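You operate a simulated robot arm through the tools that you are given. There is no shell and no other tool. Be economical: measure what you need, move in short steps, check, and stop when the job is done.

Carry out the task below with a simulated robot arm. There is one attempt and no reset: what you move stays moved.

TASK
Uncover the module: hood on the lower shelf, grey logger on the bench, slide to its end over foot 2.
Fine: lay the spirit level along the steel strip. Set down upright: dust hood.
Where things are to end (x, y in the base frame): dust hood within 0.06 m of [1.51, -0.13]; grey shock logger within 0.06 m of [2.14, -0.18]; spirit level within 0.03 m of [0.79, -0.13].

It is judged by the outcome, as a careful person would: the job done as asked, and still so three seconds after it is handed in. It fails if anything else is knocked over, pushed out of place, dropped, spilled or broken.

THE ROBOT
A 6-joint arm with a two-finger parallel gripper on a trunk, on a base that drives. Base frame: it is fixed to the floor where the robot stands at the start and does not move with it; the origin is under the middle of the robot, x ahead of it, y to its left, z up; the surface under the hand at the start is at about z = 0.8. Units: m, rad, N and s.
With the tool pointing down near the work surface it reaches from about 0.32 to 0.7 m from the robot's upright axis, wherever it stands. Its first joint turns from -2.897 to 2.897 rad. Places, roughly: black star knob [0.6, -0.2, 0.8]; level strip of the module [0.8, -0.1, 0.8]; lower shelf of the packing bench [1.9, 0, 0.3]; module slide [0.5, 0.1, 0.9]; number four brake pedal [0.7, 0.4, 0.2]; number four foot knob [0.9, 0.5, 0.3]; number four orange lever [0.9, 0.5, 0.2]; number one brake pedal [0.5, -0.2, 0.2]; number one foot knob [0.3, -0.3, 0.3]; number one orange lever [0.3, -0.3, 0.2]; number three brake pedal [0.5, 0.4, 0.2]; number three foot knob [0.3, 0.5, 0.3]; number three orange lever [0.3, 0.5, 0.2]; number two brake pedal [0.7, -0.2, 0.2]; number two foot knob [0.9, -0.3, 0.3]; number two orange lever [0.9, -0.3, 0.2]. Payload 4.1 kg.
The TCP is the grasp point between the finger pads, 0.023 m short of the fingertips. In the tool frame z runs along the fingers and y along their closing line. Largest opening 0.094 m; finger width 0.038, thickness 0.01; the body of the gripper, 0.054 by 0.096 m, starts 0.039 m behind the TCP.
Orientation is told as [roll, pitch, yaw] about the base's x, y, z axes, in that order, counted from this pose: with the fingers straight down and closing along the base's y, the tool's x points along the base's -x, its y along +y and its z along -z.

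THE INTERFACE
- The arm moves only by the tool move_arm. Its argument "series" is one flat list of numbers, 7 for each row, row after row: the shift along the tool's x, y, z in m, then the turn, a rotation vector about the tool's x, y, z in rad, then the finger opening in m, from 0 to 0.094. In form: [dx, dy, dz, rx, ry, rz, jaw, dx, dy, dz, rx, ry, rz, jaw, ...]. A call has 1 to 12 rows; each row is the pose to reach, as a shift and turn from the pose commanded when the call began, along the tool's axes at that moment. A row lasts 0.2 s, in which the tool goes at most 0.05 m and 0.15 rad; a call with a longer step from one row to the next is refused whole, and so is a gripper value outside its range. A pose out of reach is approached as far as the arm can. The call stops where the force on the tool passes 40 N (or 10 N more than at its start, if that is more) or the arm is blocked; 0.2 s more then pass. Each finger travels about 0.045 m/s and halts on what it meets, pressing with about 31 N; the grip force reading is that of the motor and also rises with nothing between the fingers. The clock runs only during rows and for 0.2 s after the last one: add rows that repeat a pose to give the fingers time. It gives the time, the measured TCP pose, the force on the tool (base axes), the opening and the grip force at its end, in the units of the frame above (readings bear some noise), with the torque about the TCP (base axes, N m) and any sound that the robot's microphone picked up.
- Cameras (640 x 400 px; columns grow to the right, rows downward): "scene" is now at [0.0246, 0.1574, 1.4426]; the picture's right is [-0.10, -1.00, 0.00], its down [-0.66, 0.07, -0.75] and it looks along [0.75, -0.07, -0.66] (base axes); focal length 292 px, centre (320, 200). "wrist" rides on the gripper at [0.086, 0.016, -0.075] in the tool frame; the picture's right is [-0.18, 0.98, 0.00], its down [-0.58, -0.11, -0.81] and it looks along [-0.79, -0.15, 0.59] (tool axes); focal length 243 px, centre (320, 200). There is no depth. A picture from a camera that has moved, and an enlarged one, comes with that camera's place and axes in the base frame and with its lens.
- snapshot(camera): a new picture of that camera. No time passes.
- lift_body(by): slides the trunk up (or, below 0, down) by that many m; the arm and the scene camera ride with it, the base frame stays. It gives what a move gives, with no picture.
- base_move(legs): drives the robot by 1 to 6 legs, each [ahead, turn to the left] in m and rad, along the robot's own axes; the way and the turn of a leg run together, so that a leg with both is an arc; at most 1.5 m and 3.142 rad a leg. The arm and the cameras ride along, it lands a little off, and it stops where it bumps. It gives what a move gives.
- aim_head(pan, tilt): turns the head with the scene camera to pan (to the left, within 2.705 rad either way) and tilt (down, from -0.506 to 1.204), counted from straight ahead of the robot. It gives what a move gives.
- enlarge(camera, box): a new picture of the part [left, top, right, bottom] of that camera's present view, enlarged. No time passes.
- close_job(): hands the job in; it is judged then, once.

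Go step by step. Nothing tells you exact positions but the pictures and the camera data: compare them with the known pose of the tool, close in by small moves and look again before you grip or let go. The budget is 120 turns and 98 pictures, counting those below and the enlarged ones. Unless the task says otherwise, let go and move clear before handing in, and close with one line.

The tools are called after "Request:" as name(argument=value, ...) on one line, values as JSON. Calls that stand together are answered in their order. move_arm: Moves the arm, as the interface text tells. Its arguments: {"type":"object","properties":{"series":{"type":"array","items":{"type":"number"}}},"required":["series"]} The other tools are called the same way: lift_body (by) slides the trunk up or down; base_move (legs) drives the base; aim_head (pan, tilt) turns the head that bears the scene camera; snapshot (camera) takes a picture; enlarge (camera, box) takes an enlarged picture of a part of a camera's view; close_job () hands the job in.

At the start:

```text
time: 0.0
tcp_pos: [0.4291, -0.0201, 1.157]
tcp_rot: [0.001, 0.0, -0.001]
wrist_force: [0.0, 0.4, -0.5]
ft_torque: [0.0, 0.02, 0.0]
width: 0.0942
finger_force: 0.0
trunk travel left (down, up): [-0.4, 0.19]
robot x, y, heading: [-0.0033, -0.0016, -0.005]
head pan, tilt: [-0.099, 0.723]
```

scene: 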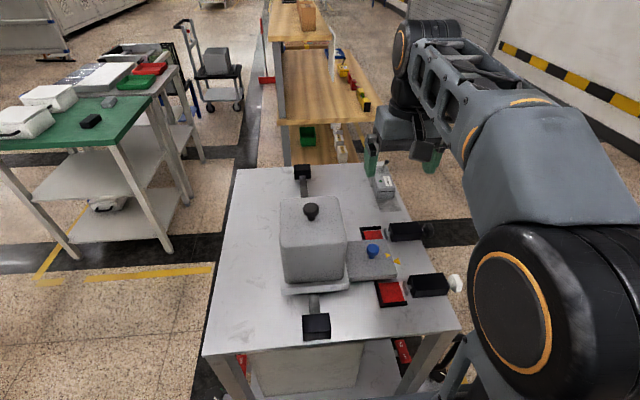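
wrist: 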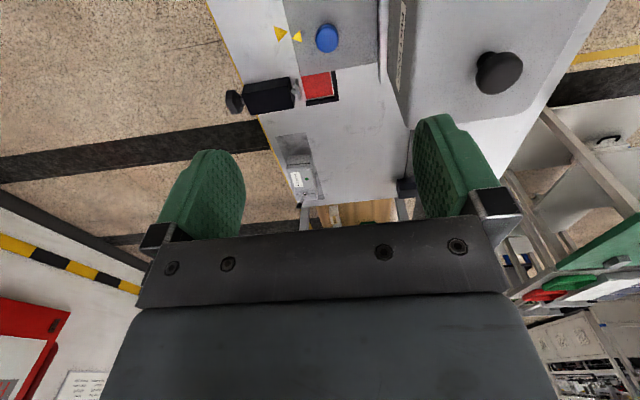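

I see a table with a hooded module on a slide, clamps holding it, and a packing bench beyond. First I look closer at the module and at the benches.

Request:
enlarge(camera="scene", box=[200, 150, 480, 390])

Request:
enlarge(camera="scene", box=[240, 0, 440, 170])

Request:
enlarge(camera="wrist", box=[200, 0, 600, 230])

```text
1.67 times, centred on (340, 270) of scene
camera zoom: at [0.0246, 0.1574, 1.4426], right [-0.1, -1.0, 0.0], down [-0.66, 0.07, -0.75], along [0.75, -0.07, -0.66], focal length 487 px, centre (287, 83)
```

zoom: 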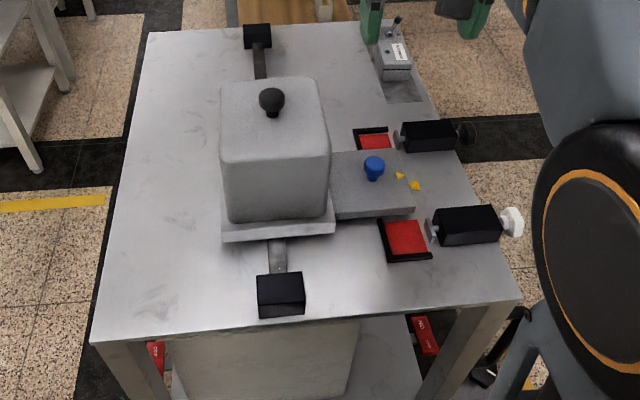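

```text
2.35 times, centred on (340, 85) of scene
camera zoom: at [0.0246, 0.1574, 1.4426], right [-0.1, -1.0, 0.0], down [-0.66, 0.07, -0.75], along [0.75, -0.07, -0.66], focal length 688 px, centre (273, 471)
```

zoom: 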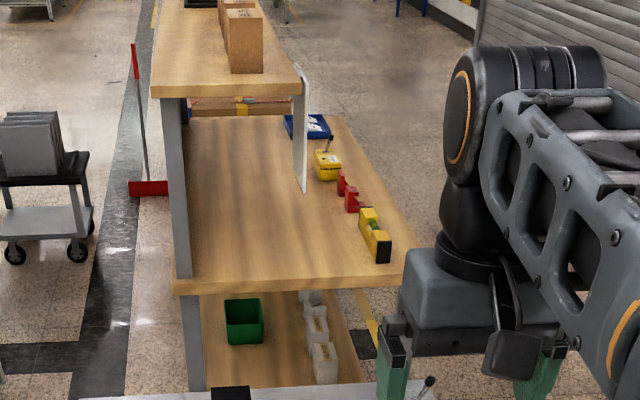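

```text
1.60 times, centred on (400, 115) of wrist
camera zoom: at [0.3431, -0.0052, 1.232], right [0.18, 0.98, 0.0], down [0.58, -0.11, 0.81], along [0.79, -0.15, -0.59], focal length 388 px, centre (192, 336)
```

zoom: 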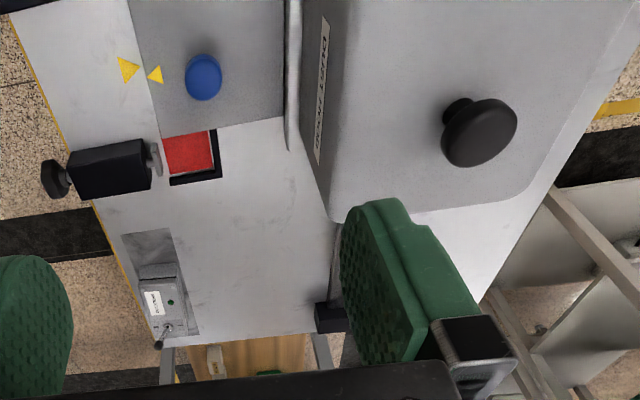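

The hood knob works out to about (0.48, 0.135, 1.01) and the blue knob to about (0.50, -0.02, 0.83). I need better views of the table top and the bench, so I back the wrist camera up and look.

Request:
aim_head(pan=-0.1, tilt=1.1)

Request:
snapshot(camera="scene")

Request:
enlarge(camera="scene", box=[330, 0, 490, 200])

```text
time: 0.8
tcp_pos: [0.4294, -0.0211, 1.1567]
tcp_rot: [0.001, -0.001, 0.0]
wrist_force: [-0.3, -0.3, 0.8]
ft_torque: [0.01, -0.06, 0.0]
width: 0.0938
finger_force: 0.1
trunk travel left (down, up): [-0.4, 0.19]
robot x, y, heading: [-0.0026, 0.0011, 0.0]
head pan, tilt: [-0.099, 1.1]
```

```text
92 pictures are left
camera scene: at [0.0039, 0.1594, 1.4145], right [-0.1, -1.0, 0.0], down [-0.89, 0.09, -0.45], along [0.45, -0.05, -0.89], focal length 292 px, centre (320, 200)
```

scene: 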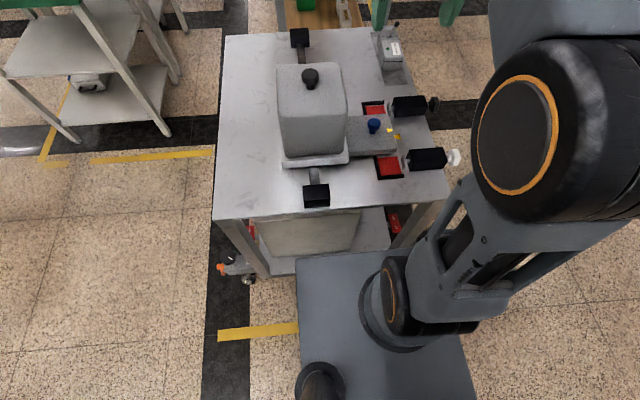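

```text
2.00 times, centred on (410, 100) of scene
camera zoom: at [0.0039, 0.1594, 1.4145], right [-0.1, -1.0, 0.0], down [-0.89, 0.09, -0.45], along [0.45, -0.05, -0.89], focal length 585 px, centre (140, 400)
```

zoom: 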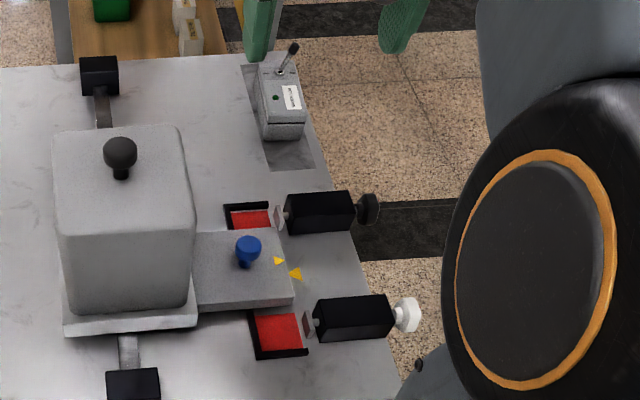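

The slide is a plate on an x-rail, with a tab carrying a blue knob and two clamp screws with black and white knobs beside it. I bring the wrist camera over the clamps.

Request:
move_arm(series=[-0.02, -0.03, 0.02, 0, 0, 0, 0.094, -0.04, -0.06, 0.04, 0, 0, 0, 0.094, -0.06, -0.09, 0.07, 0, 0, 0, 0.094, -0.07, -0.11, 0.1, 0, 0, 0, 0.094, -0.07, -0.11, 0.1, 0, 0, 0, 0.094])

Request:
snapshot(camera="wrist")

Request:
enlarge(camera="wrist", box=[180, 0, 500, 200])

```text
time: 2.0
tcp_pos: [0.498, -0.1309, 1.0563]
tcp_rot: [0.002, 0.0, 0.001]
wrist_force: [-0.6, -0.1, 0.0]
ft_torque: [0.01, 0.03, 0.0]
width: 0.094
finger_force: 0.0
trunk travel left (down, up): [-0.4, 0.19]
robot x, y, heading: [0.0002, 0.0003, -0.001]
head pan, tilt: [-0.099, 1.1]
```

```text
90 pictures are left
camera wrist: at [0.4115, -0.1151, 1.131], right [0.18, 0.98, 0.0], down [0.58, -0.11, 0.81], along [0.79, -0.15, -0.59], focal length 243 px, centre (320, 200)
```

wrist: 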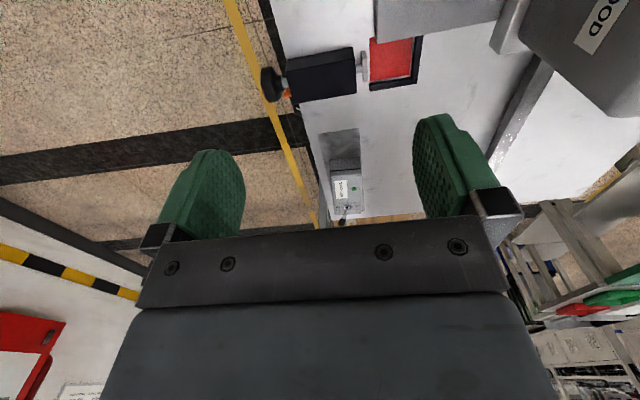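

```text
2.00 times, centred on (340, 100) of wrist
camera zoom: at [0.4115, -0.1151, 1.131], right [0.18, 0.98, 0.0], down [0.58, -0.11, 0.81], along [0.79, -0.15, -0.59], focal length 485 px, centre (280, 400)
```

zoom: 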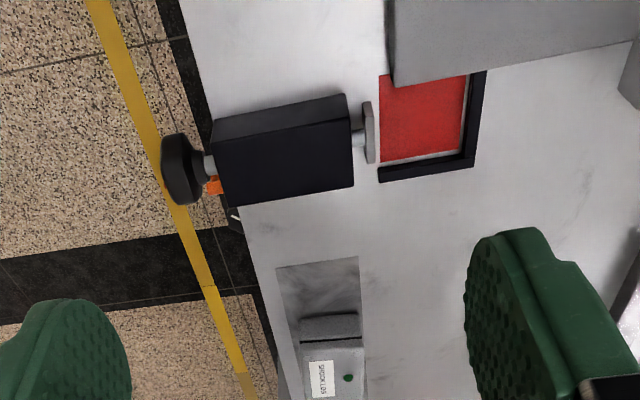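

The clamp pads sit just outside the tab's edge and the logger lies on the strip's far end. Next I survey the bench; I look past the arm with the head first.

Request:
aim_head(pan=-0.1, tilt=0.45)

Request:
snapshot(camera="scene")

Request:
aim_head(pan=-1.2, tilt=0.7)

Request:
snapshot(camera="scene")

```text
time: 3.1
tcp_pos: [0.4963, -0.131, 1.0565]
tcp_rot: [-0.001, -0.001, 0.0]
wrist_force: [0.5, -0.7, -1.0]
ft_torque: [0.02, 0.01, -0.02]
width: 0.0938
finger_force: 0.0
trunk travel left (down, up): [-0.4, 0.19]
robot x, y, heading: [0.0004, 0.002, 0.002]
head pan, tilt: [-0.099, 0.45]
```

```text
88 pictures are left
camera scene: at [0.0324, 0.1565, 1.4666], right [-0.1, -1.0, 0.0], down [-0.43, 0.04, -0.9], along [0.9, -0.09, -0.44], focal length 292 px, centre (320, 200)
```

scene: 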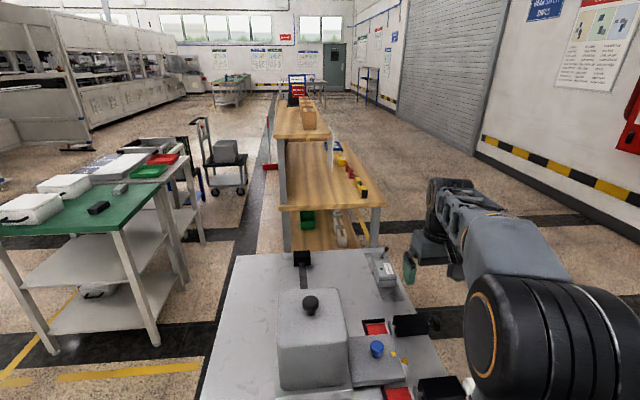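

```text
time: 4.4
tcp_pos: [0.497, -0.1304, 1.0564]
tcp_rot: [0.0, 0.0, 0.001]
wrist_force: [-0.5, 0.6, -0.6]
ft_torque: [-0.02, 0.0, 0.0]
width: 0.094
finger_force: 0.0
trunk travel left (down, up): [-0.4, 0.19]
robot x, y, heading: [-0.0021, -0.0008, -0.006]
head pan, tilt: [-1.201, 0.7]
```

```text
87 pictures are left
camera scene: at [-0.0282, 0.0864, 1.4445], right [-0.93, -0.36, 0.0], down [-0.23, 0.6, -0.77], along [0.28, -0.71, -0.64], focal length 292 px, centre (320, 200)
```

scene: 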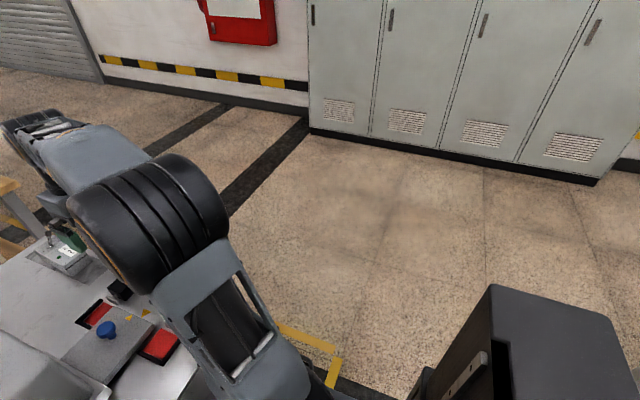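

The aisle to the right is free. The bench's near edge is at about x=1.41, with y from -0.31 to 0.23, and the shelf's front right corner is empty. I plan to grip the hood knob with the tool tilted 45° so it can go in under the bench top, so I move the arm to a pre-grasp and look.

Request:
move_arm(series=[0.017, 0.033, -0.012, 0, -0.098, 0, 0.094, 0.034, 0.066, -0.024, 0, -0.196, 0, 0.094, 0.051, 0.099, -0.035, 0, -0.294, 0, 0.094, 0.068, 0.132, -0.047, 0, -0.392, 0, 0.094, 0.086, 0.166, -0.059, 0, -0.49, 0, 0.094, 0.103, 0.199, -0.07, 0, -0.588, 0, 0.094, 0.12, 0.232, -0.082, 0, -0.687, 0, 0.094, 0.137, 0.265, -0.094, 0, -0.785, 0, 0.094, 0.137, 0.265, -0.094, 0, -0.785, 0, 0.094])

Request:
aim_head(pan=-0.1, tilt=0.75)

Request:
snapshot(camera="scene")

Request:
snapshot(camera="wrist")

```text
time: 6.4
tcp_pos: [0.3617, 0.1333, 1.1519]
tcp_rot: [0.0, -0.787, 0.001]
wrist_force: [0.3, -0.2, 0.7]
ft_torque: [-0.03, -0.05, -0.01]
width: 0.094
finger_force: 0.0
trunk travel left (down, up): [-0.4, 0.19]
robot x, y, heading: [-0.0007, -0.0001, -0.004]
head pan, tilt: [-1.201, 0.7]
```

```text
time: 7.7
tcp_pos: [0.3612, 0.1335, 1.1505]
tcp_rot: [0.0, -0.785, 0.001]
wrist_force: [0.6, -0.5, 0.2]
ft_torque: [0.03, 0.0, 0.05]
width: 0.0939
finger_force: 0.0
trunk travel left (down, up): [-0.4, 0.19]
robot x, y, heading: [-0.0017, 0.0017, 0.001]
head pan, tilt: [-0.099, 0.75]
```

```text
86 pictures are left
camera scene: at [0.0234, 0.1574, 1.4402], right [-0.1, -0.99, 0.0], down [-0.68, 0.07, -0.73], along [0.73, -0.07, -0.68], focal length 292 px, centre (320, 200)
```

scene: 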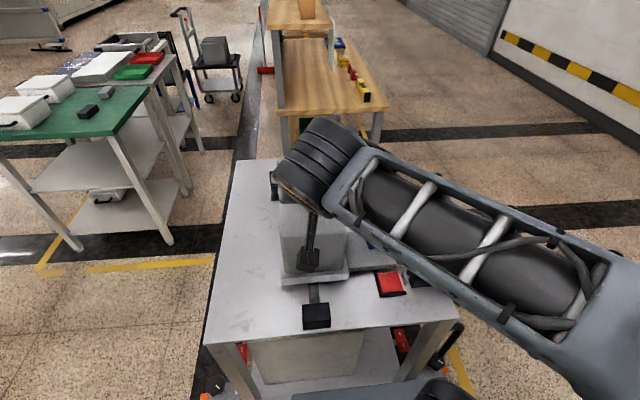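

```text
85 pictures are left
camera wrist: at [0.2482, 0.1497, 1.1435], right [0.13, 0.98, 0.13], down [-0.16, -0.11, 0.98], along [0.98, -0.15, 0.14], focal length 243 px, centre (320, 200)
```

wrist: 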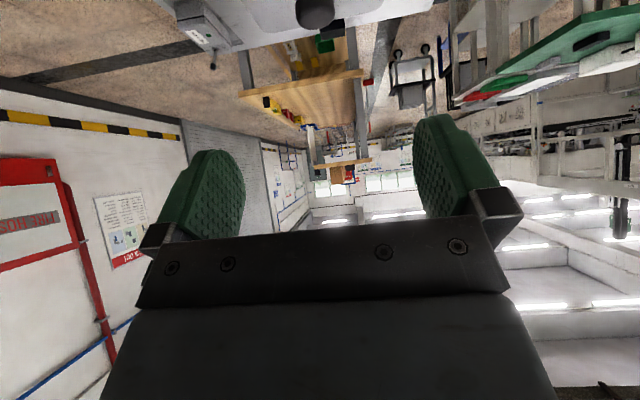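

The wrist camera confirms the knob at about (0.48, 0.1325, 1.01), 35 mm wide. I close in along the tilted tool axis and look at its profile.

Request:
move_arm(series=[0.015, 0, 0.02, 0, 0, 0, 0.094, 0.03, 0, 0.04, 0, 0, 0, 0.094, 0.03, 0, 0.04, 0, 0, 0, 0.094])

Request:
enlarge(camera="wrist", box=[200, 0, 440, 150])

```text
time: 8.5
tcp_pos: [0.3689, 0.1338, 1.1019]
tcp_rot: [-0.002, -0.784, -0.002]
wrist_force: [-0.6, -0.5, 0.0]
ft_torque: [-0.02, 0.0, -0.03]
width: 0.0941
finger_force: 0.0
trunk travel left (down, up): [-0.4, 0.19]
robot x, y, heading: [0.0026, 0.0023, 0.0]
head pan, tilt: [-0.099, 0.75]
```

```text
2.67 times, centred on (320, 75) of wrist
camera zoom: at [0.2551, 0.1498, 1.0932], right [0.13, 0.98, 0.13], down [-0.16, -0.11, 0.98], along [0.98, -0.15, 0.14], focal length 647 px, centre (320, 533)
```

zoom: 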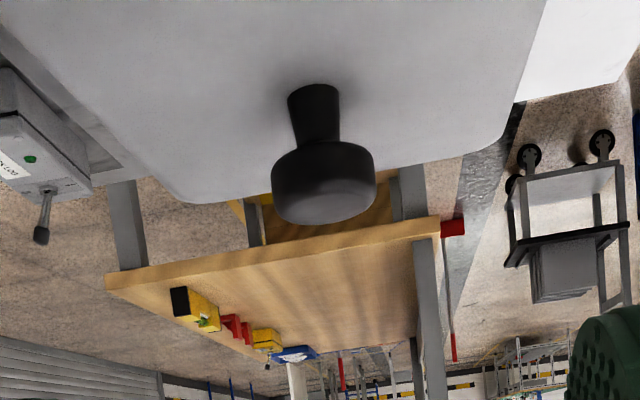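

The knob head spans z 0.995–1.025 above the hood top at 0.985. I move the open fingers around the head, keeping the tips just clear of the hood.

Request:
move_arm(series=[-0.017, -0.001, 0.03, 0, 0, 0, 0.094, -0.017, -0.001, 0.06, 0, 0, 0, 0.094, -0.017, -0.001, 0.09, 0, 0, 0, 0.094, -0.017, -0.001, 0.115, 0, 0, 0, 0.094, -0.017, -0.001, 0.132, 0, 0, 0, 0.094, -0.017, -0.001, 0.132, 0, 0, 0, 0.094])

Request:
snapshot(camera="wrist")

Request:
enlarge(camera="scene", box=[220, 100, 440, 340])

```text
time: 9.9
tcp_pos: [0.475, 0.1326, 1.0193]
tcp_rot: [0.001, -0.785, -0.001]
wrist_force: [0.1, 0.2, 0.2]
ft_torque: [-0.02, 0.02, -0.02]
width: 0.0937
finger_force: 0.1
trunk travel left (down, up): [-0.4, 0.19]
robot x, y, heading: [-0.0002, 0.0017, 0.003]
head pan, tilt: [-0.099, 0.75]
```

```text
83 pictures are left
camera wrist: at [0.3611, 0.1489, 1.0125], right [0.13, 0.98, 0.13], down [-0.16, -0.11, 0.98], along [0.98, -0.15, 0.14], focal length 243 px, centre (320, 200)
```

wrist: 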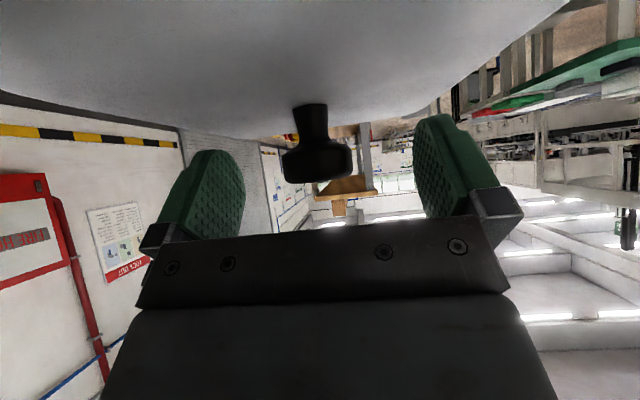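

```text
1.67 times, centred on (330, 220) of scene
camera zoom: at [0.0236, 0.1575, 1.4402], right [-0.1, -1.0, 0.0], down [-0.68, 0.07, -0.73], along [0.73, -0.07, -0.68], focal length 487 px, centre (303, 167)
```

zoom: 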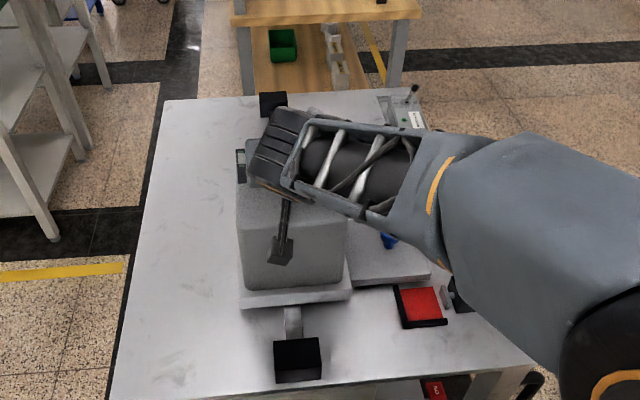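

The TCP is centred on the knob. I increase the tilt to 60° in place for shelf clearance, then close on the knob.

Request:
move_arm(series=[0, 0, 0, 0, -0.13, 0, 0.094, 0, 0, 0, 0, -0.26, 0, 0.094, 0, 0, 0, 0, -0.26, 0, 0.094])

Request:
snapshot(camera="wrist")

Request:
move_arm(series=[0, 0, 0, 0, 0, 0, 0.03, 0, 0, 0, 0, 0, 0, 0.02, 0, 0, 0, 0, 0, 0, 0.02, 0, 0, 0, 0, 0, 0, 0.02, 0, 0, 0, 0, 0, 0, 0.02, 0, 0, 0, 0, 0, 0, 0.02])

```text
time: 10.7
tcp_pos: [0.4747, 0.1324, 1.0202]
tcp_rot: [-0.001, -1.044, -0.001]
wrist_force: [0.1, -0.6, 0.4]
ft_torque: [-0.01, -0.02, 0.01]
width: 0.0938
finger_force: 0.0
trunk travel left (down, up): [-0.4, 0.19]
robot x, y, heading: [-0.0012, -0.0021, 0.004]
head pan, tilt: [-0.099, 0.75]
```

```text
81 pictures are left
camera wrist: at [0.367, 0.1488, 0.9833], right [0.09, 0.98, 0.16], down [-0.41, -0.11, 0.91], along [0.91, -0.15, 0.39], focal length 243 px, centre (320, 200)
```

wrist: 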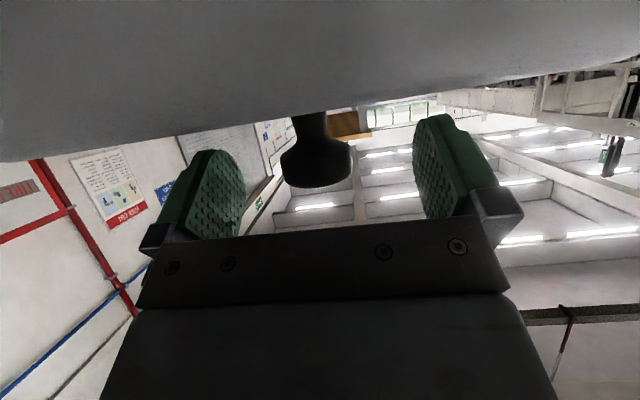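

```text
time: 12.1
tcp_pos: [0.4751, 0.1323, 1.0201]
tcp_rot: [0.0, -1.046, 0.001]
wrist_force: [-0.1, 0.4, 0.0]
ft_torque: [0.04, -0.01, -0.03]
width: 0.0328
finger_force: 31.2
trunk travel left (down, up): [-0.4, 0.19]
robot x, y, heading: [-0.003, 0.0001, -0.001]
head pan, tilt: [-0.099, 0.75]
```

The knob is held at 33 mm. I lift a little with the trunk to check the weight and that the hood comes free.

Request:
lift_body(by=0.04)

Request:
enlarge(camera="scene", box=[220, 100, 440, 340])

```text
time: 13.0
tcp_pos: [0.4751, 0.1329, 1.0596]
tcp_rot: [0.0, -1.045, 0.001]
wrist_force: [0.3, -0.3, -1.8]
ft_torque: [-0.03, 0.05, 0.0]
width: 0.0331
finger_force: 30.7
trunk travel left (down, up): [-0.44, 0.15]
robot x, y, heading: [0.002, 0.0005, -0.001]
head pan, tilt: [-0.099, 0.75]
```

```text
1.67 times, centred on (330, 220) of scene
camera zoom: at [0.0237, 0.1576, 1.4802], right [-0.1, -1.0, 0.0], down [-0.68, 0.07, -0.73], along [0.73, -0.07, -0.68], focal length 487 px, centre (303, 167)
```

zoom: 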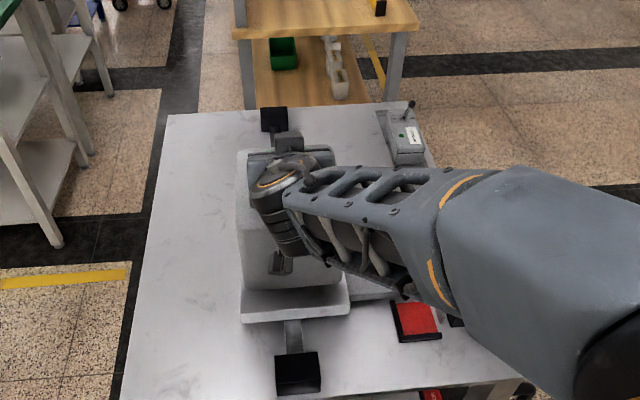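

It is light and seems to rise. I lift further.

Request:
lift_body(by=0.145)

Request:
snapshot(camera="scene")

```text
time: 14.7
tcp_pos: [0.4754, 0.1328, 1.2053]
tcp_rot: [-0.001, -1.045, 0.001]
wrist_force: [-0.1, 0.6, -2.9]
ft_torque: [0.02, 0.03, 0.01]
width: 0.033
finger_force: 30.9
trunk travel left (down, up): [-0.585, 0.005]
robot x, y, heading: [-0.0018, -0.0009, 0.001]
head pan, tilt: [-0.099, 0.75]
```

```text
79 pictures are left
camera scene: at [0.0237, 0.1576, 1.6252], right [-0.1, -1.0, 0.0], down [-0.68, 0.07, -0.73], along [0.73, -0.07, -0.68], focal length 292 px, centre (320, 200)
```

scene: 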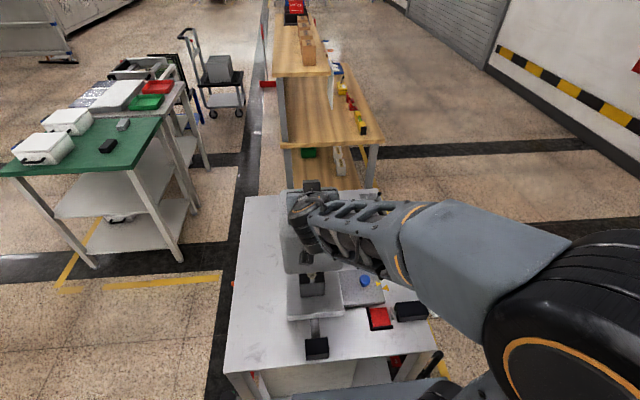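

Request:
enlarge(camera="scene", box=[240, 180, 440, 360])

Request:
snapshot(camera="wrist")

```text
2.22 times, centred on (340, 270) of scene
camera zoom: at [0.0237, 0.1576, 1.6252], right [-0.1, -1.0, 0.0], down [-0.68, 0.07, -0.73], along [0.73, -0.07, -0.68], focal length 650 px, centre (276, 44)
```

zoom: 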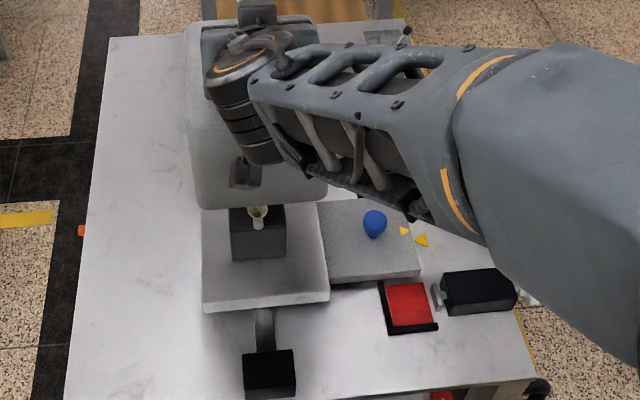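

```text
77 pictures are left
camera wrist: at [0.3672, 0.1488, 1.1682], right [0.09, 0.98, 0.16], down [-0.41, -0.11, 0.91], along [0.91, -0.15, 0.39], focal length 243 px, centre (320, 200)
```

wrist: 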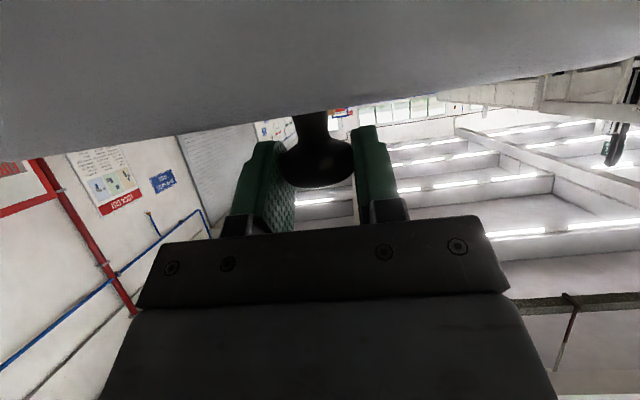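

The hood is clear and the module, a dark box with a glass nub, shows on the tray. Before backing off I look behind and to the right.

Request:
aim_head(pan=-2.4, tilt=0.7)

Request:
snapshot(camera="scene")

Request:
aim_head(pan=2.7, tilt=0.7)

Request:
snapshot(camera="scene")

```text
time: 16.8
tcp_pos: [0.4737, 0.1331, 1.2049]
tcp_rot: [0.001, -1.047, 0.0]
wrist_force: [0.1, -0.4, -3.1]
ft_torque: [-0.01, 0.01, 0.03]
width: 0.0333
finger_force: 30.8
trunk travel left (down, up): [-0.585, 0.005]
robot x, y, heading: [0.0004, 0.0035, 0.001]
head pan, tilt: [-2.4, 0.7]
```

```text
76 pictures are left
camera scene: at [-0.1214, 0.1083, 1.6295], right [-0.68, 0.74, 0.0], down [0.47, 0.44, -0.77], along [-0.56, -0.52, -0.64], focal length 292 px, centre (320, 200)
```

scene: 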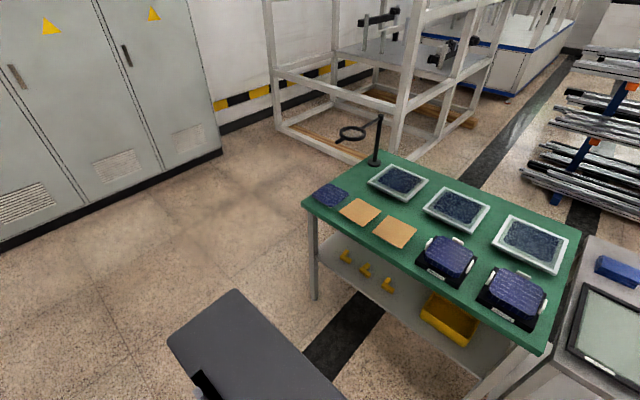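

```text
time: 20.8
tcp_pos: [0.475, 0.1325, 1.2045]
tcp_rot: [-0.001, -1.047, 0.0]
wrist_force: [0.1, -0.8, -3.2]
ft_torque: [0.02, 0.0, -0.04]
width: 0.033
finger_force: 31.0
trunk travel left (down, up): [-0.585, 0.005]
robot x, y, heading: [-0.0007, -0.0023, 0.003]
head pan, tilt: [2.7, 0.7]
```

```text
75 pictures are left
camera scene: at [-0.1356, 0.2021, 1.6295], right [0.43, 0.9, 0.0], down [0.58, -0.28, -0.77], along [-0.69, 0.33, -0.64], focal length 292 px, centre (320, 200)
```

scene: 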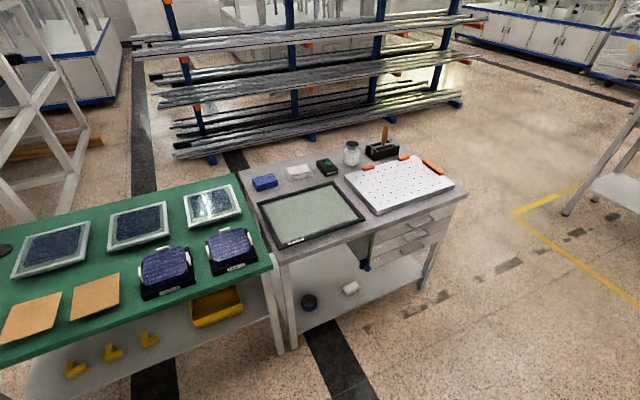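

Behind is a green table edge at about x=-0.8, so I back up only 0.3 m, turn right and drive out into the aisle.

Request:
base_move(legs=[[-0.3, 0], [0, -1.571], [1.0, 0], [0, 1.571]])

Request:
aim_head(pan=0.2, tilt=0.5)

Request:
snapshot(camera="scene")

```text
time: 35.3
tcp_pos: [0.1755, -0.8565, 1.2049]
tcp_rot: [0.0, -1.047, 0.012]
wrist_force: [0.0, 0.0, -2.1]
ft_torque: [0.02, 0.01, 0.01]
width: 0.0329
finger_force: 31.0
trunk travel left (down, up): [-0.585, 0.005]
robot x, y, heading: [-0.2972, -0.9945, 0.011]
head pan, tilt: [2.7, 0.7]
```

```text
time: 37.5
tcp_pos: [0.1767, -0.8571, 1.2051]
tcp_rot: [0.0, -1.045, 0.012]
wrist_force: [0.3, 0.5, -2.6]
ft_torque: [-0.02, -0.01, 0.0]
width: 0.0332
finger_force: 31.2
trunk travel left (down, up): [-0.585, 0.005]
robot x, y, heading: [-0.2947, -0.9916, 0.013]
head pan, tilt: [0.201, 0.499]
```

```text
74 pictures are left
camera scene: at [-0.2687, -0.81, 1.6472], right [0.21, -0.98, 0.0], down [-0.47, -0.1, -0.88], along [0.86, 0.19, -0.48], focal length 292 px, centre (320, 200)
```

scene: 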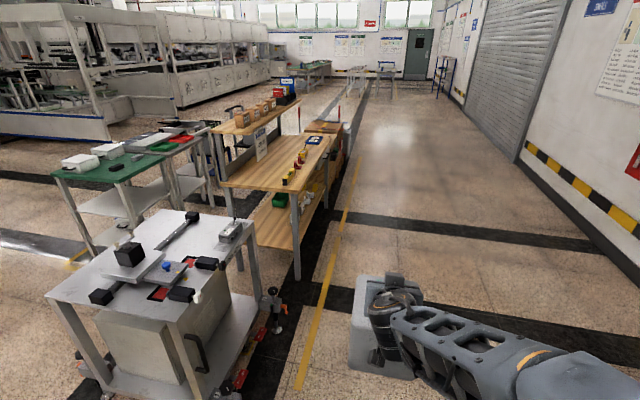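

The aisle ahead is clear. I take an enlarged look at bench and table from here.

Request:
enlarge(camera="scene", box=[210, 80, 360, 290])

Request:
enlarge(camera="scene", box=[40, 200, 310, 400])

Request:
base_move(legs=[[1.4, -0.012]])

Request:
aim_head(pan=0.9, tilt=0.7)

Request:
snapshot(camera="scene")

```text
1.90 times, centred on (285, 185) of scene
camera zoom: at [-0.2687, -0.81, 1.6472], right [0.21, -0.98, 0.0], down [-0.47, -0.1, -0.88], along [0.86, 0.19, -0.48], focal length 557 px, centre (387, 229)
```

zoom: 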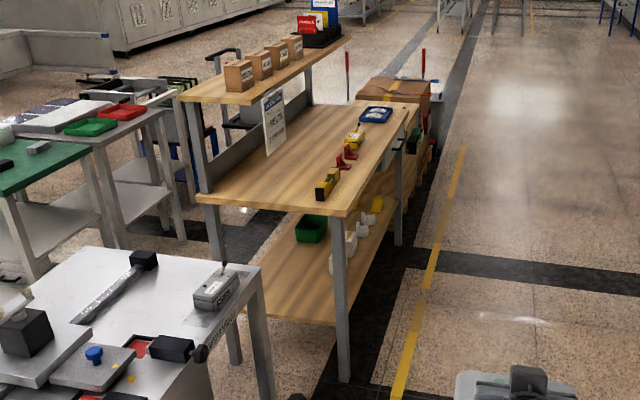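

```text
2.00 times, centred on (175, 300) of scene
camera zoom: at [-0.2687, -0.81, 1.6472], right [0.21, -0.98, 0.0], down [-0.47, -0.1, -0.88], along [0.86, 0.19, -0.48], focal length 585 px, centre (610, 0)
```

zoom: 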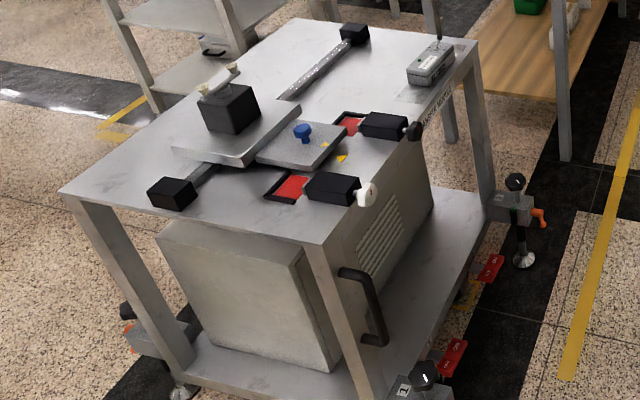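

```text
time: 44.5
tcp_pos: [1.5741, -0.8547, 1.2048]
tcp_rot: [-0.002, -1.045, -0.003]
wrist_force: [0.5, 0.4, -2.2]
ft_torque: [-0.01, 0.01, -0.03]
width: 0.0329
finger_force: 31.1
trunk travel left (down, up): [-0.585, 0.005]
robot x, y, heading: [1.0972, -0.9846, 0.002]
head pan, tilt: [0.201, 0.499]
```

```text
time: 45.6
tcp_pos: [1.5732, -0.8542, 1.2054]
tcp_rot: [-0.001, -1.045, -0.002]
wrist_force: [1.5, 1.2, -2.9]
ft_torque: [0.03, 0.03, 0.0]
width: 0.0329
finger_force: 30.9
trunk travel left (down, up): [-0.585, 0.005]
robot x, y, heading: [1.0982, -0.9859, -0.007]
head pan, tilt: [0.901, 0.7]
```

```text
71 pictures are left
camera scene: at [1.0923, -0.7548, 1.6295], right [0.78, -0.62, 0.0], down [-0.4, -0.5, -0.77], along [0.48, 0.6, -0.64], focal length 292 px, centre (320, 200)
```

scene: 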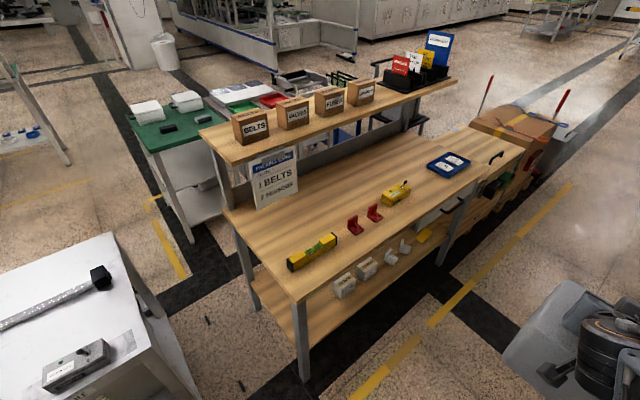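

The bench corner is at about (1.36, -0.31), its top at z 0.8, and the spirit level at about (1.49, -0.2). The shelf spot is clear, with the white boxes starting at x≈1.68. I drive on and turn to face the bench.

Request:
base_move(legs=[[0.56, 0], [0, 1.575]])

Request:
lift_body(by=-0.56)

Request:
aim_head(pan=0.1, tilt=0.5)

Request:
snapshot(camera="scene")

```text
time: 52.6
tcp_pos: [1.5229, -0.5135, 1.2052]
tcp_rot: [0.0, -1.046, 1.579]
wrist_force: [-0.5, 0.1, -2.3]
ft_torque: [0.0, 0.03, 0.02]
width: 0.033
finger_force: 31.2
trunk travel left (down, up): [-0.585, 0.005]
robot x, y, heading: [1.6618, -0.9872, 1.58]
head pan, tilt: [0.901, 0.7]
```

```text
refused: -0.56 is not a number from -0.4 to 0.4
```

```text
time: 53.8
tcp_pos: [1.5221, -0.5136, 1.2057]
tcp_rot: [-0.002, -1.045, 1.58]
wrist_force: [-0.2, 0.3, -2.1]
ft_torque: [-0.03, 0.01, -0.02]
width: 0.0329
finger_force: 31.3
trunk travel left (down, up): [-0.585, 0.005]
robot x, y, heading: [1.6611, -0.989, 1.584]
head pan, tilt: [0.099, 0.499]
```

```text
70 pictures are left
camera scene: at [1.4852, -0.9593, 1.6472], right [0.99, 0.11, 0.0], down [0.05, -0.48, -0.88], along [-0.1, 0.87, -0.48], focal length 292 px, centre (320, 200)
```

scene: 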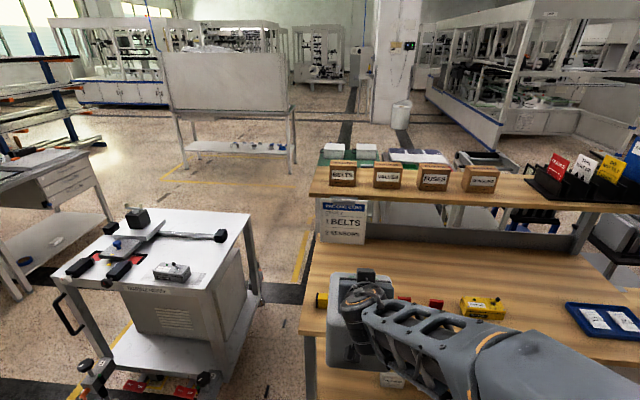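

The robot faces the bench with the hood outside its edge. I lower the trunk in two steps.

Request:
lift_body(by=-0.4)

Request:
lift_body(by=-0.18)

Request:
aim_head(pan=0.1, tilt=0.7)

Request:
snapshot(camera="scene")

Request:
snapshot(camera="wrist")

```text
time: 57.6
tcp_pos: [1.5227, -0.5154, 0.8052]
tcp_rot: [0.001, -1.045, 1.581]
wrist_force: [0.6, -0.1, -2.5]
ft_torque: [-0.04, 0.01, 0.04]
width: 0.0331
finger_force: 30.7
trunk travel left (down, up): [-0.185, 0.405]
robot x, y, heading: [1.6586, -0.9847, 1.577]
head pan, tilt: [0.099, 0.499]
```

```text
time: 59.6
tcp_pos: [1.5225, -0.5129, 0.624]
tcp_rot: [0.001, -1.045, 1.581]
wrist_force: [0.5, 0.1, -2.9]
ft_torque: [-0.01, -0.01, -0.03]
width: 0.0328
finger_force: 30.8
trunk travel left (down, up): [-0.005, 0.585]
robot x, y, heading: [1.6609, -0.9899, 1.575]
head pan, tilt: [0.099, 0.499]
```

```text
time: 60.3
tcp_pos: [1.5233, -0.5145, 0.625]
tcp_rot: [0.002, -1.048, 1.579]
wrist_force: [-0.7, 0.1, -1.4]
ft_torque: [-0.03, -0.01, 0.04]
width: 0.033
finger_force: 30.9
trunk travel left (down, up): [-0.005, 0.585]
robot x, y, heading: [1.6619, -0.9901, 1.585]
head pan, tilt: [0.099, 0.7]
```

```text
69 pictures are left
camera scene: at [1.486, -0.9653, 1.0495], right [0.99, 0.11, 0.0], down [0.07, -0.64, -0.77], along [-0.08, 0.76, -0.64], focal length 292 px, centre (320, 200)
```

scene: 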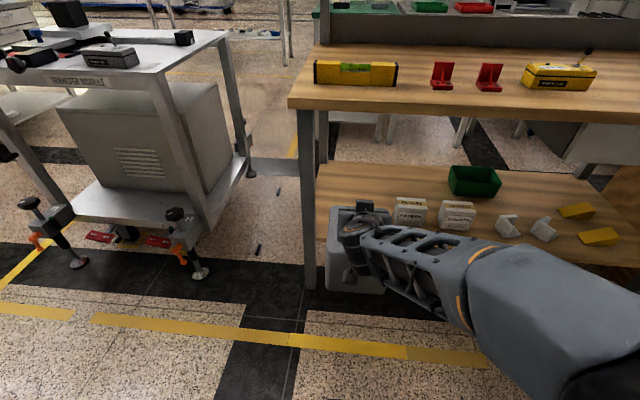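

```text
68 pictures are left
camera wrist: at [1.508, -0.6224, 0.5883], right [-0.98, 0.08, 0.16], down [0.11, -0.4, 0.91], along [0.14, 0.91, 0.39], focal length 243 px, centre (320, 200)
```

wrist: 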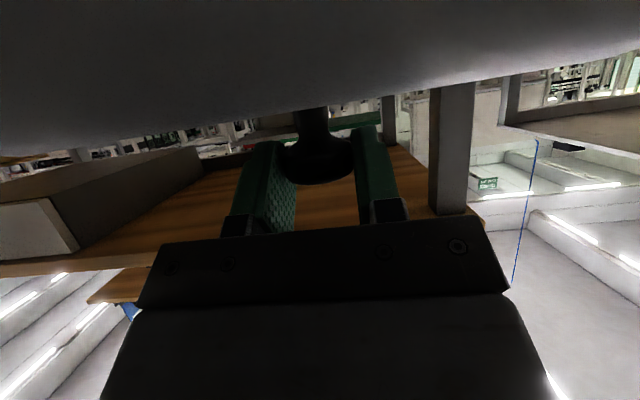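

From here I take the shelf top to be z≈0.32, its edge y≈-0.31, and the white boxes to start at x≈1.67; the hood at x=1.523 fits between them and the leg. I lower the arm to z≈0.535, then drive 0.25 m ahead.

Request:
move_arm(series=[0.026, 0, 0.015, 0, 0, 0, 0.02, 0.052, 0, 0.03, 0, 0, 0, 0.02, 0.078, 0, 0.045, 0, 0, 0, 0.02, 0.078, 0, 0.045, 0, 0, 0, 0.02])

Request:
aim_head(pan=0.1, tilt=0.75)

Request:
base_move(legs=[[0.15, 0]])

Request:
snapshot(camera="scene")

```text
time: 61.3
tcp_pos: [1.5222, -0.5142, 0.5336]
tcp_rot: [0.0, -1.046, 1.579]
wrist_force: [-0.8, -0.4, -2.3]
ft_torque: [-0.07, 0.01, -0.03]
width: 0.0331
finger_force: 31.2
trunk travel left (down, up): [-0.005, 0.585]
robot x, y, heading: [1.658, -0.9869, 1.579]
head pan, tilt: [0.099, 0.7]
```

```text
time: 62.0
tcp_pos: [1.5238, -0.5143, 0.5352]
tcp_rot: [-0.001, -1.046, 1.579]
wrist_force: [-0.1, -0.5, -2.5]
ft_torque: [0.0, 0.02, -0.03]
width: 0.0329
finger_force: 30.4
trunk travel left (down, up): [-0.005, 0.585]
robot x, y, heading: [1.6604, -0.9889, 1.579]
head pan, tilt: [0.099, 0.75]
```

```text
time: 63.3
tcp_pos: [1.5224, -0.3656, 0.5332]
tcp_rot: [-0.001, -1.043, 1.581]
wrist_force: [0.5, -0.5, -2.9]
ft_torque: [-0.03, 0.01, 0.02]
width: 0.0329
finger_force: 31.3
trunk travel left (down, up): [-0.005, 0.585]
robot x, y, heading: [1.6615, -0.8387, 1.577]
head pan, tilt: [0.099, 0.75]
```

```text
67 pictures are left
camera scene: at [1.485, -0.8185, 1.0452], right [0.99, 0.11, 0.0], down [0.07, -0.68, -0.73], along [-0.08, 0.73, -0.68], focal length 292 px, centre (320, 200)
```

scene: 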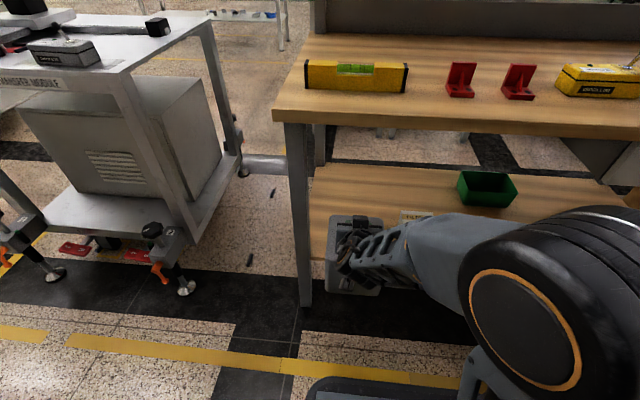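

The hood bottom is at about 0.375, clear above the shelf, and the base front still has room. I drive another 0.12 m.

Request:
base_move(legs=[[0.12, -0.006]])

Request:
snapshot(camera="scene")

Request:
snapshot(camera="wrist")

```text
time: 64.6
tcp_pos: [1.5252, -0.2434, 0.5351]
tcp_rot: [0.001, -1.043, 1.572]
wrist_force: [-1.0, 0.2, -2.5]
ft_torque: [-0.03, 0.02, 0.02]
width: 0.0332
finger_force: 30.7
trunk travel left (down, up): [-0.005, 0.585]
robot x, y, heading: [1.6577, -0.7197, 1.57]
head pan, tilt: [0.099, 0.75]
```

```text
66 pictures are left
camera scene: at [1.4847, -0.6971, 1.0452], right [0.99, 0.1, 0.0], down [0.07, -0.68, -0.73], along [-0.07, 0.73, -0.68], focal length 292 px, centre (320, 200)
```

scene: 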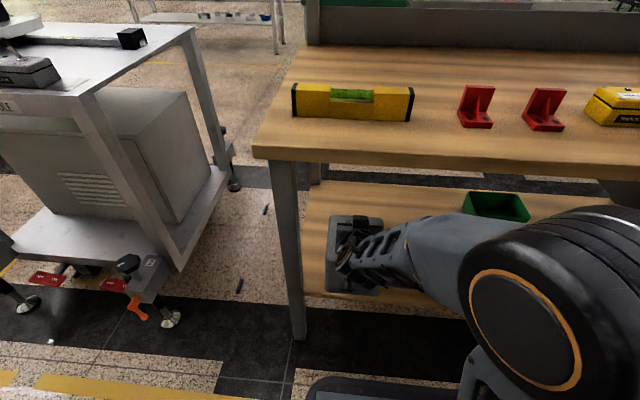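

```text
65 pictures are left
camera wrist: at [1.5098, -0.3525, 0.498], right [-0.98, 0.09, 0.16], down [0.11, -0.41, 0.91], along [0.15, 0.91, 0.39], focal length 243 px, centre (320, 200)
```

wrist: 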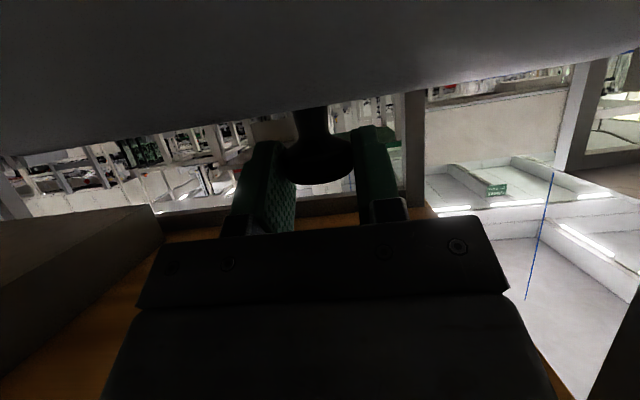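

The hood is partly in, between the leg and boxes. I extend the arm a further 0.1 m in y.

Request:
move_arm(series=[-0.012, 0, 0.022, 0, 0, 0, 0.02, -0.025, 0, 0.043, 0, 0, 0, 0.02, -0.037, 0, 0.065, 0, 0, 0, 0.02, -0.05, 0, 0.087, 0, 0, 0, 0.02, -0.05, 0, 0.087, 0, 0, 0, 0.02])

Request:
snapshot(camera="scene")

```text
time: 65.8
tcp_pos: [1.525, -0.1437, 0.5339]
tcp_rot: [0.0, -1.043, 1.571]
wrist_force: [-0.3, -0.2, -2.5]
ft_torque: [0.01, -0.01, 0.02]
width: 0.0331
finger_force: 30.8
trunk travel left (down, up): [-0.005, 0.585]
robot x, y, heading: [1.6589, -0.7163, 1.573]
head pan, tilt: [0.099, 0.75]
```

```text
64 pictures are left
camera scene: at [1.4847, -0.6971, 1.0452], right [0.99, 0.1, 0.0], down [0.07, -0.68, -0.73], along [-0.07, 0.73, -0.68], focal length 292 px, centre (320, 200)
```

scene: 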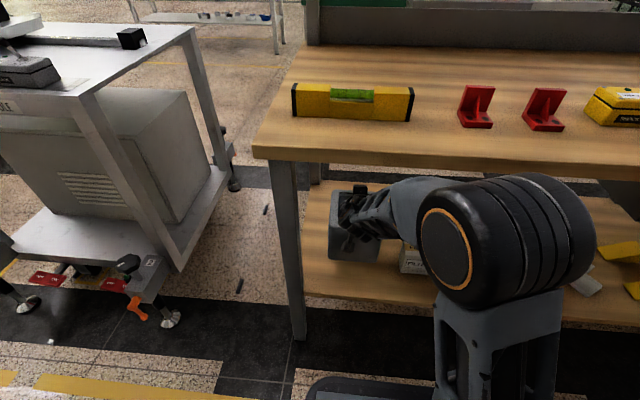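

In place. I lower 35 mm and then feel for the shelf in small steps.

Request:
move_arm(series=[0.01, 0, 0.006, 0, 0, 0, 0.02, 0.02, 0, 0.0115, 0, 0, 0, 0.02, 0.03, 0, 0.0175, 0, 0, 0, 0.02, 0.03, 0, 0.0175, 0, 0, 0, 0.02])

Request:
enlarge(camera="scene", box=[290, 150, 450, 310])

```text
time: 66.8
tcp_pos: [1.5258, -0.1448, 0.4994]
tcp_rot: [-0.002, -1.042, 1.57]
wrist_force: [-0.6, -0.5, -2.4]
ft_torque: [-0.03, 0.01, 0.01]
width: 0.0331
finger_force: 30.7
trunk travel left (down, up): [-0.005, 0.585]
robot x, y, heading: [1.6597, -0.7182, 1.572]
head pan, tilt: [0.099, 0.75]
```

```text
2.50 times, centred on (370, 230) of scene
camera zoom: at [1.4847, -0.6971, 1.0452], right [0.99, 0.1, 0.0], down [0.07, -0.68, -0.73], along [-0.07, 0.73, -0.68], focal length 731 px, centre (195, 125)
```

zoom: 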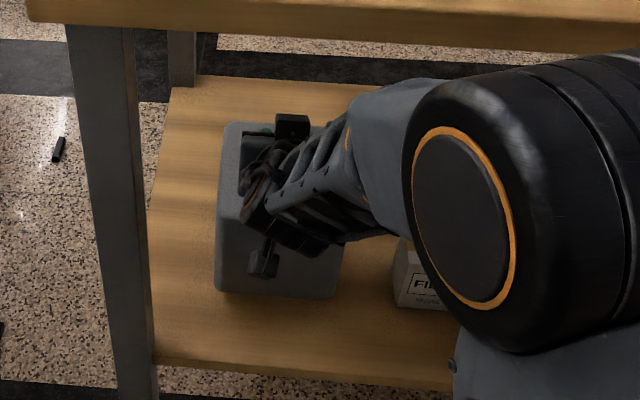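

Request:
move_arm(series=[0.0035, 0, 0.002, 0, 0, 0, 0.02, 0.007, 0, 0.004, 0, 0, 0, 0.02, 0.0105, 0, 0.006, 0, 0, 0, 0.02, 0.0105, 0, 0.006, 0, 0, 0, 0.02])

```text
time: 67.8
tcp_pos: [1.5256, -0.1429, 0.4871]
tcp_rot: [-0.001, -1.042, 1.573]
wrist_force: [0.3, 0.0, -2.3]
ft_torque: [-0.03, -0.02, 0.01]
width: 0.0331
finger_force: 30.5
trunk travel left (down, up): [-0.005, 0.585]
robot x, y, heading: [1.6578, -0.7212, 1.573]
head pan, tilt: [0.099, 0.75]
```

Request:
move_arm(series=[0.0035, 0, 0.002, 0, 0, 0, 0.02, 0.007, 0, 0.004, 0, 0, 0, 0.02, 0.007, 0, 0.004, 0, 0, 0, 0.02])

Request:
enlarge(camera="scene", box=[310, 190, 410, 300])

```text
time: 68.6
tcp_pos: [1.5256, -0.1445, 0.4785]
tcp_rot: [-0.002, -1.044, 1.571]
wrist_force: [0.5, 0.4, -2.7]
ft_torque: [-0.01, 0.02, 0.01]
width: 0.0331
finger_force: 30.9
trunk travel left (down, up): [-0.005, 0.585]
robot x, y, heading: [1.6615, -0.7182, 1.569]
head pan, tilt: [0.099, 0.75]
```

```text
3.64 times, centred on (360, 245) of scene
camera zoom: at [1.4847, -0.6971, 1.0452], right [0.99, 0.1, 0.0], down [0.07, -0.68, -0.73], along [-0.07, 0.73, -0.68], focal length 1064 px, centre (174, 36)
```

zoom: 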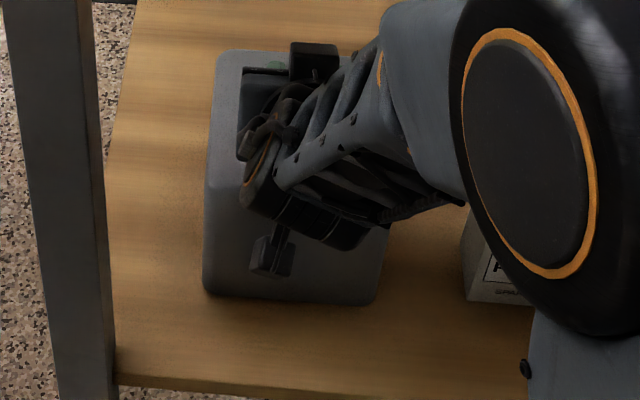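

Request:
move_arm(series=[0.0035, 0, 0.002, 0, 0, 0, 0.02, 0.007, 0, 0.004, 0, 0, 0, 0.02, 0.007, 0, 0.004, 0, 0, 0, 0.02])

Request:
move_arm(series=[0.0035, 0, 0.002, 0, 0, 0, 0.02, 0.007, 0, 0.004, 0, 0, 0, 0.02, 0.007, 0, 0.004, 0, 0, 0, 0.02])

```text
time: 69.4
tcp_pos: [1.5251, -0.144, 0.471]
tcp_rot: [0.0, -1.044, 1.57]
wrist_force: [0.3, 0.1, -2.8]
ft_torque: [-0.01, 0.04, 0.0]
width: 0.0331
finger_force: 31.1
trunk travel left (down, up): [-0.005, 0.585]
robot x, y, heading: [1.6603, -0.7179, 1.57]
head pan, tilt: [0.099, 0.75]
```

```text
time: 70.2
tcp_pos: [1.525, -0.1438, 0.4654]
tcp_rot: [0.001, -1.054, 1.57]
wrist_force: [-2.2, 5.5, 24.6]
ft_torque: [0.28, 0.06, 0.04]
width: 0.0333
finger_force: 30.8
trunk travel left (down, up): [-0.005, 0.585]
robot x, y, heading: [1.658, -0.7202, 1.568]
head pan, tilt: [0.099, 0.75]
```

Contact with the shelf at z≈0.466. I ease off 2.5 mm and open the fingers.

Request:
move_arm(series=[-0.0022, 0, -0.0012, 0, 0, 0, 0.02, -0.0022, 0, -0.0012, 0, 0, 0, 0.04, -0.0022, 0, -0.0012, 0, 0, 0, 0.06, -0.0022, 0, -0.0012, 0, 0, 0, 0.08, -0.0022, 0, -0.0012, 0, 0, 0, 0.094, -0.0022, 0, -0.0012, 0, 0, 0, 0.094, -0.0022, 0, -0.0012, 0, 0, 0, 0.094])

Request:
snapshot(camera="wrist")

```text
time: 71.8
tcp_pos: [1.5252, -0.1439, 0.4649]
tcp_rot: [0.0, -1.046, 1.568]
wrist_force: [-0.6, 1.0, 0.1]
ft_torque: [0.02, 0.02, 0.0]
width: 0.0939
finger_force: 0.1
trunk travel left (down, up): [-0.005, 0.585]
robot x, y, heading: [1.6588, -0.7193, 1.57]
head pan, tilt: [0.099, 0.75]
```

```text
61 pictures are left
camera wrist: at [1.51, -0.2523, 0.4292], right [-0.98, 0.09, 0.16], down [0.11, -0.41, 0.91], along [0.15, 0.91, 0.39], focal length 243 px, centre (320, 200)
```

wrist: 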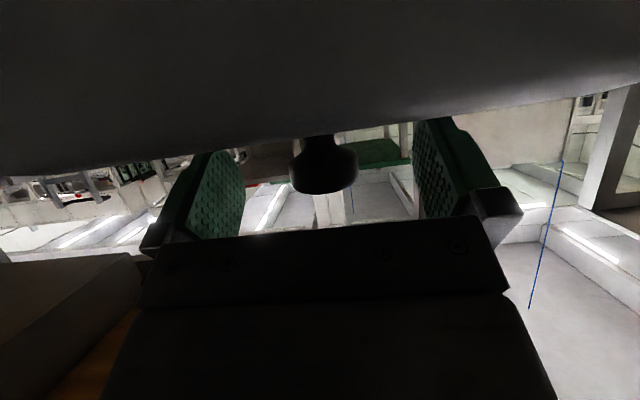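

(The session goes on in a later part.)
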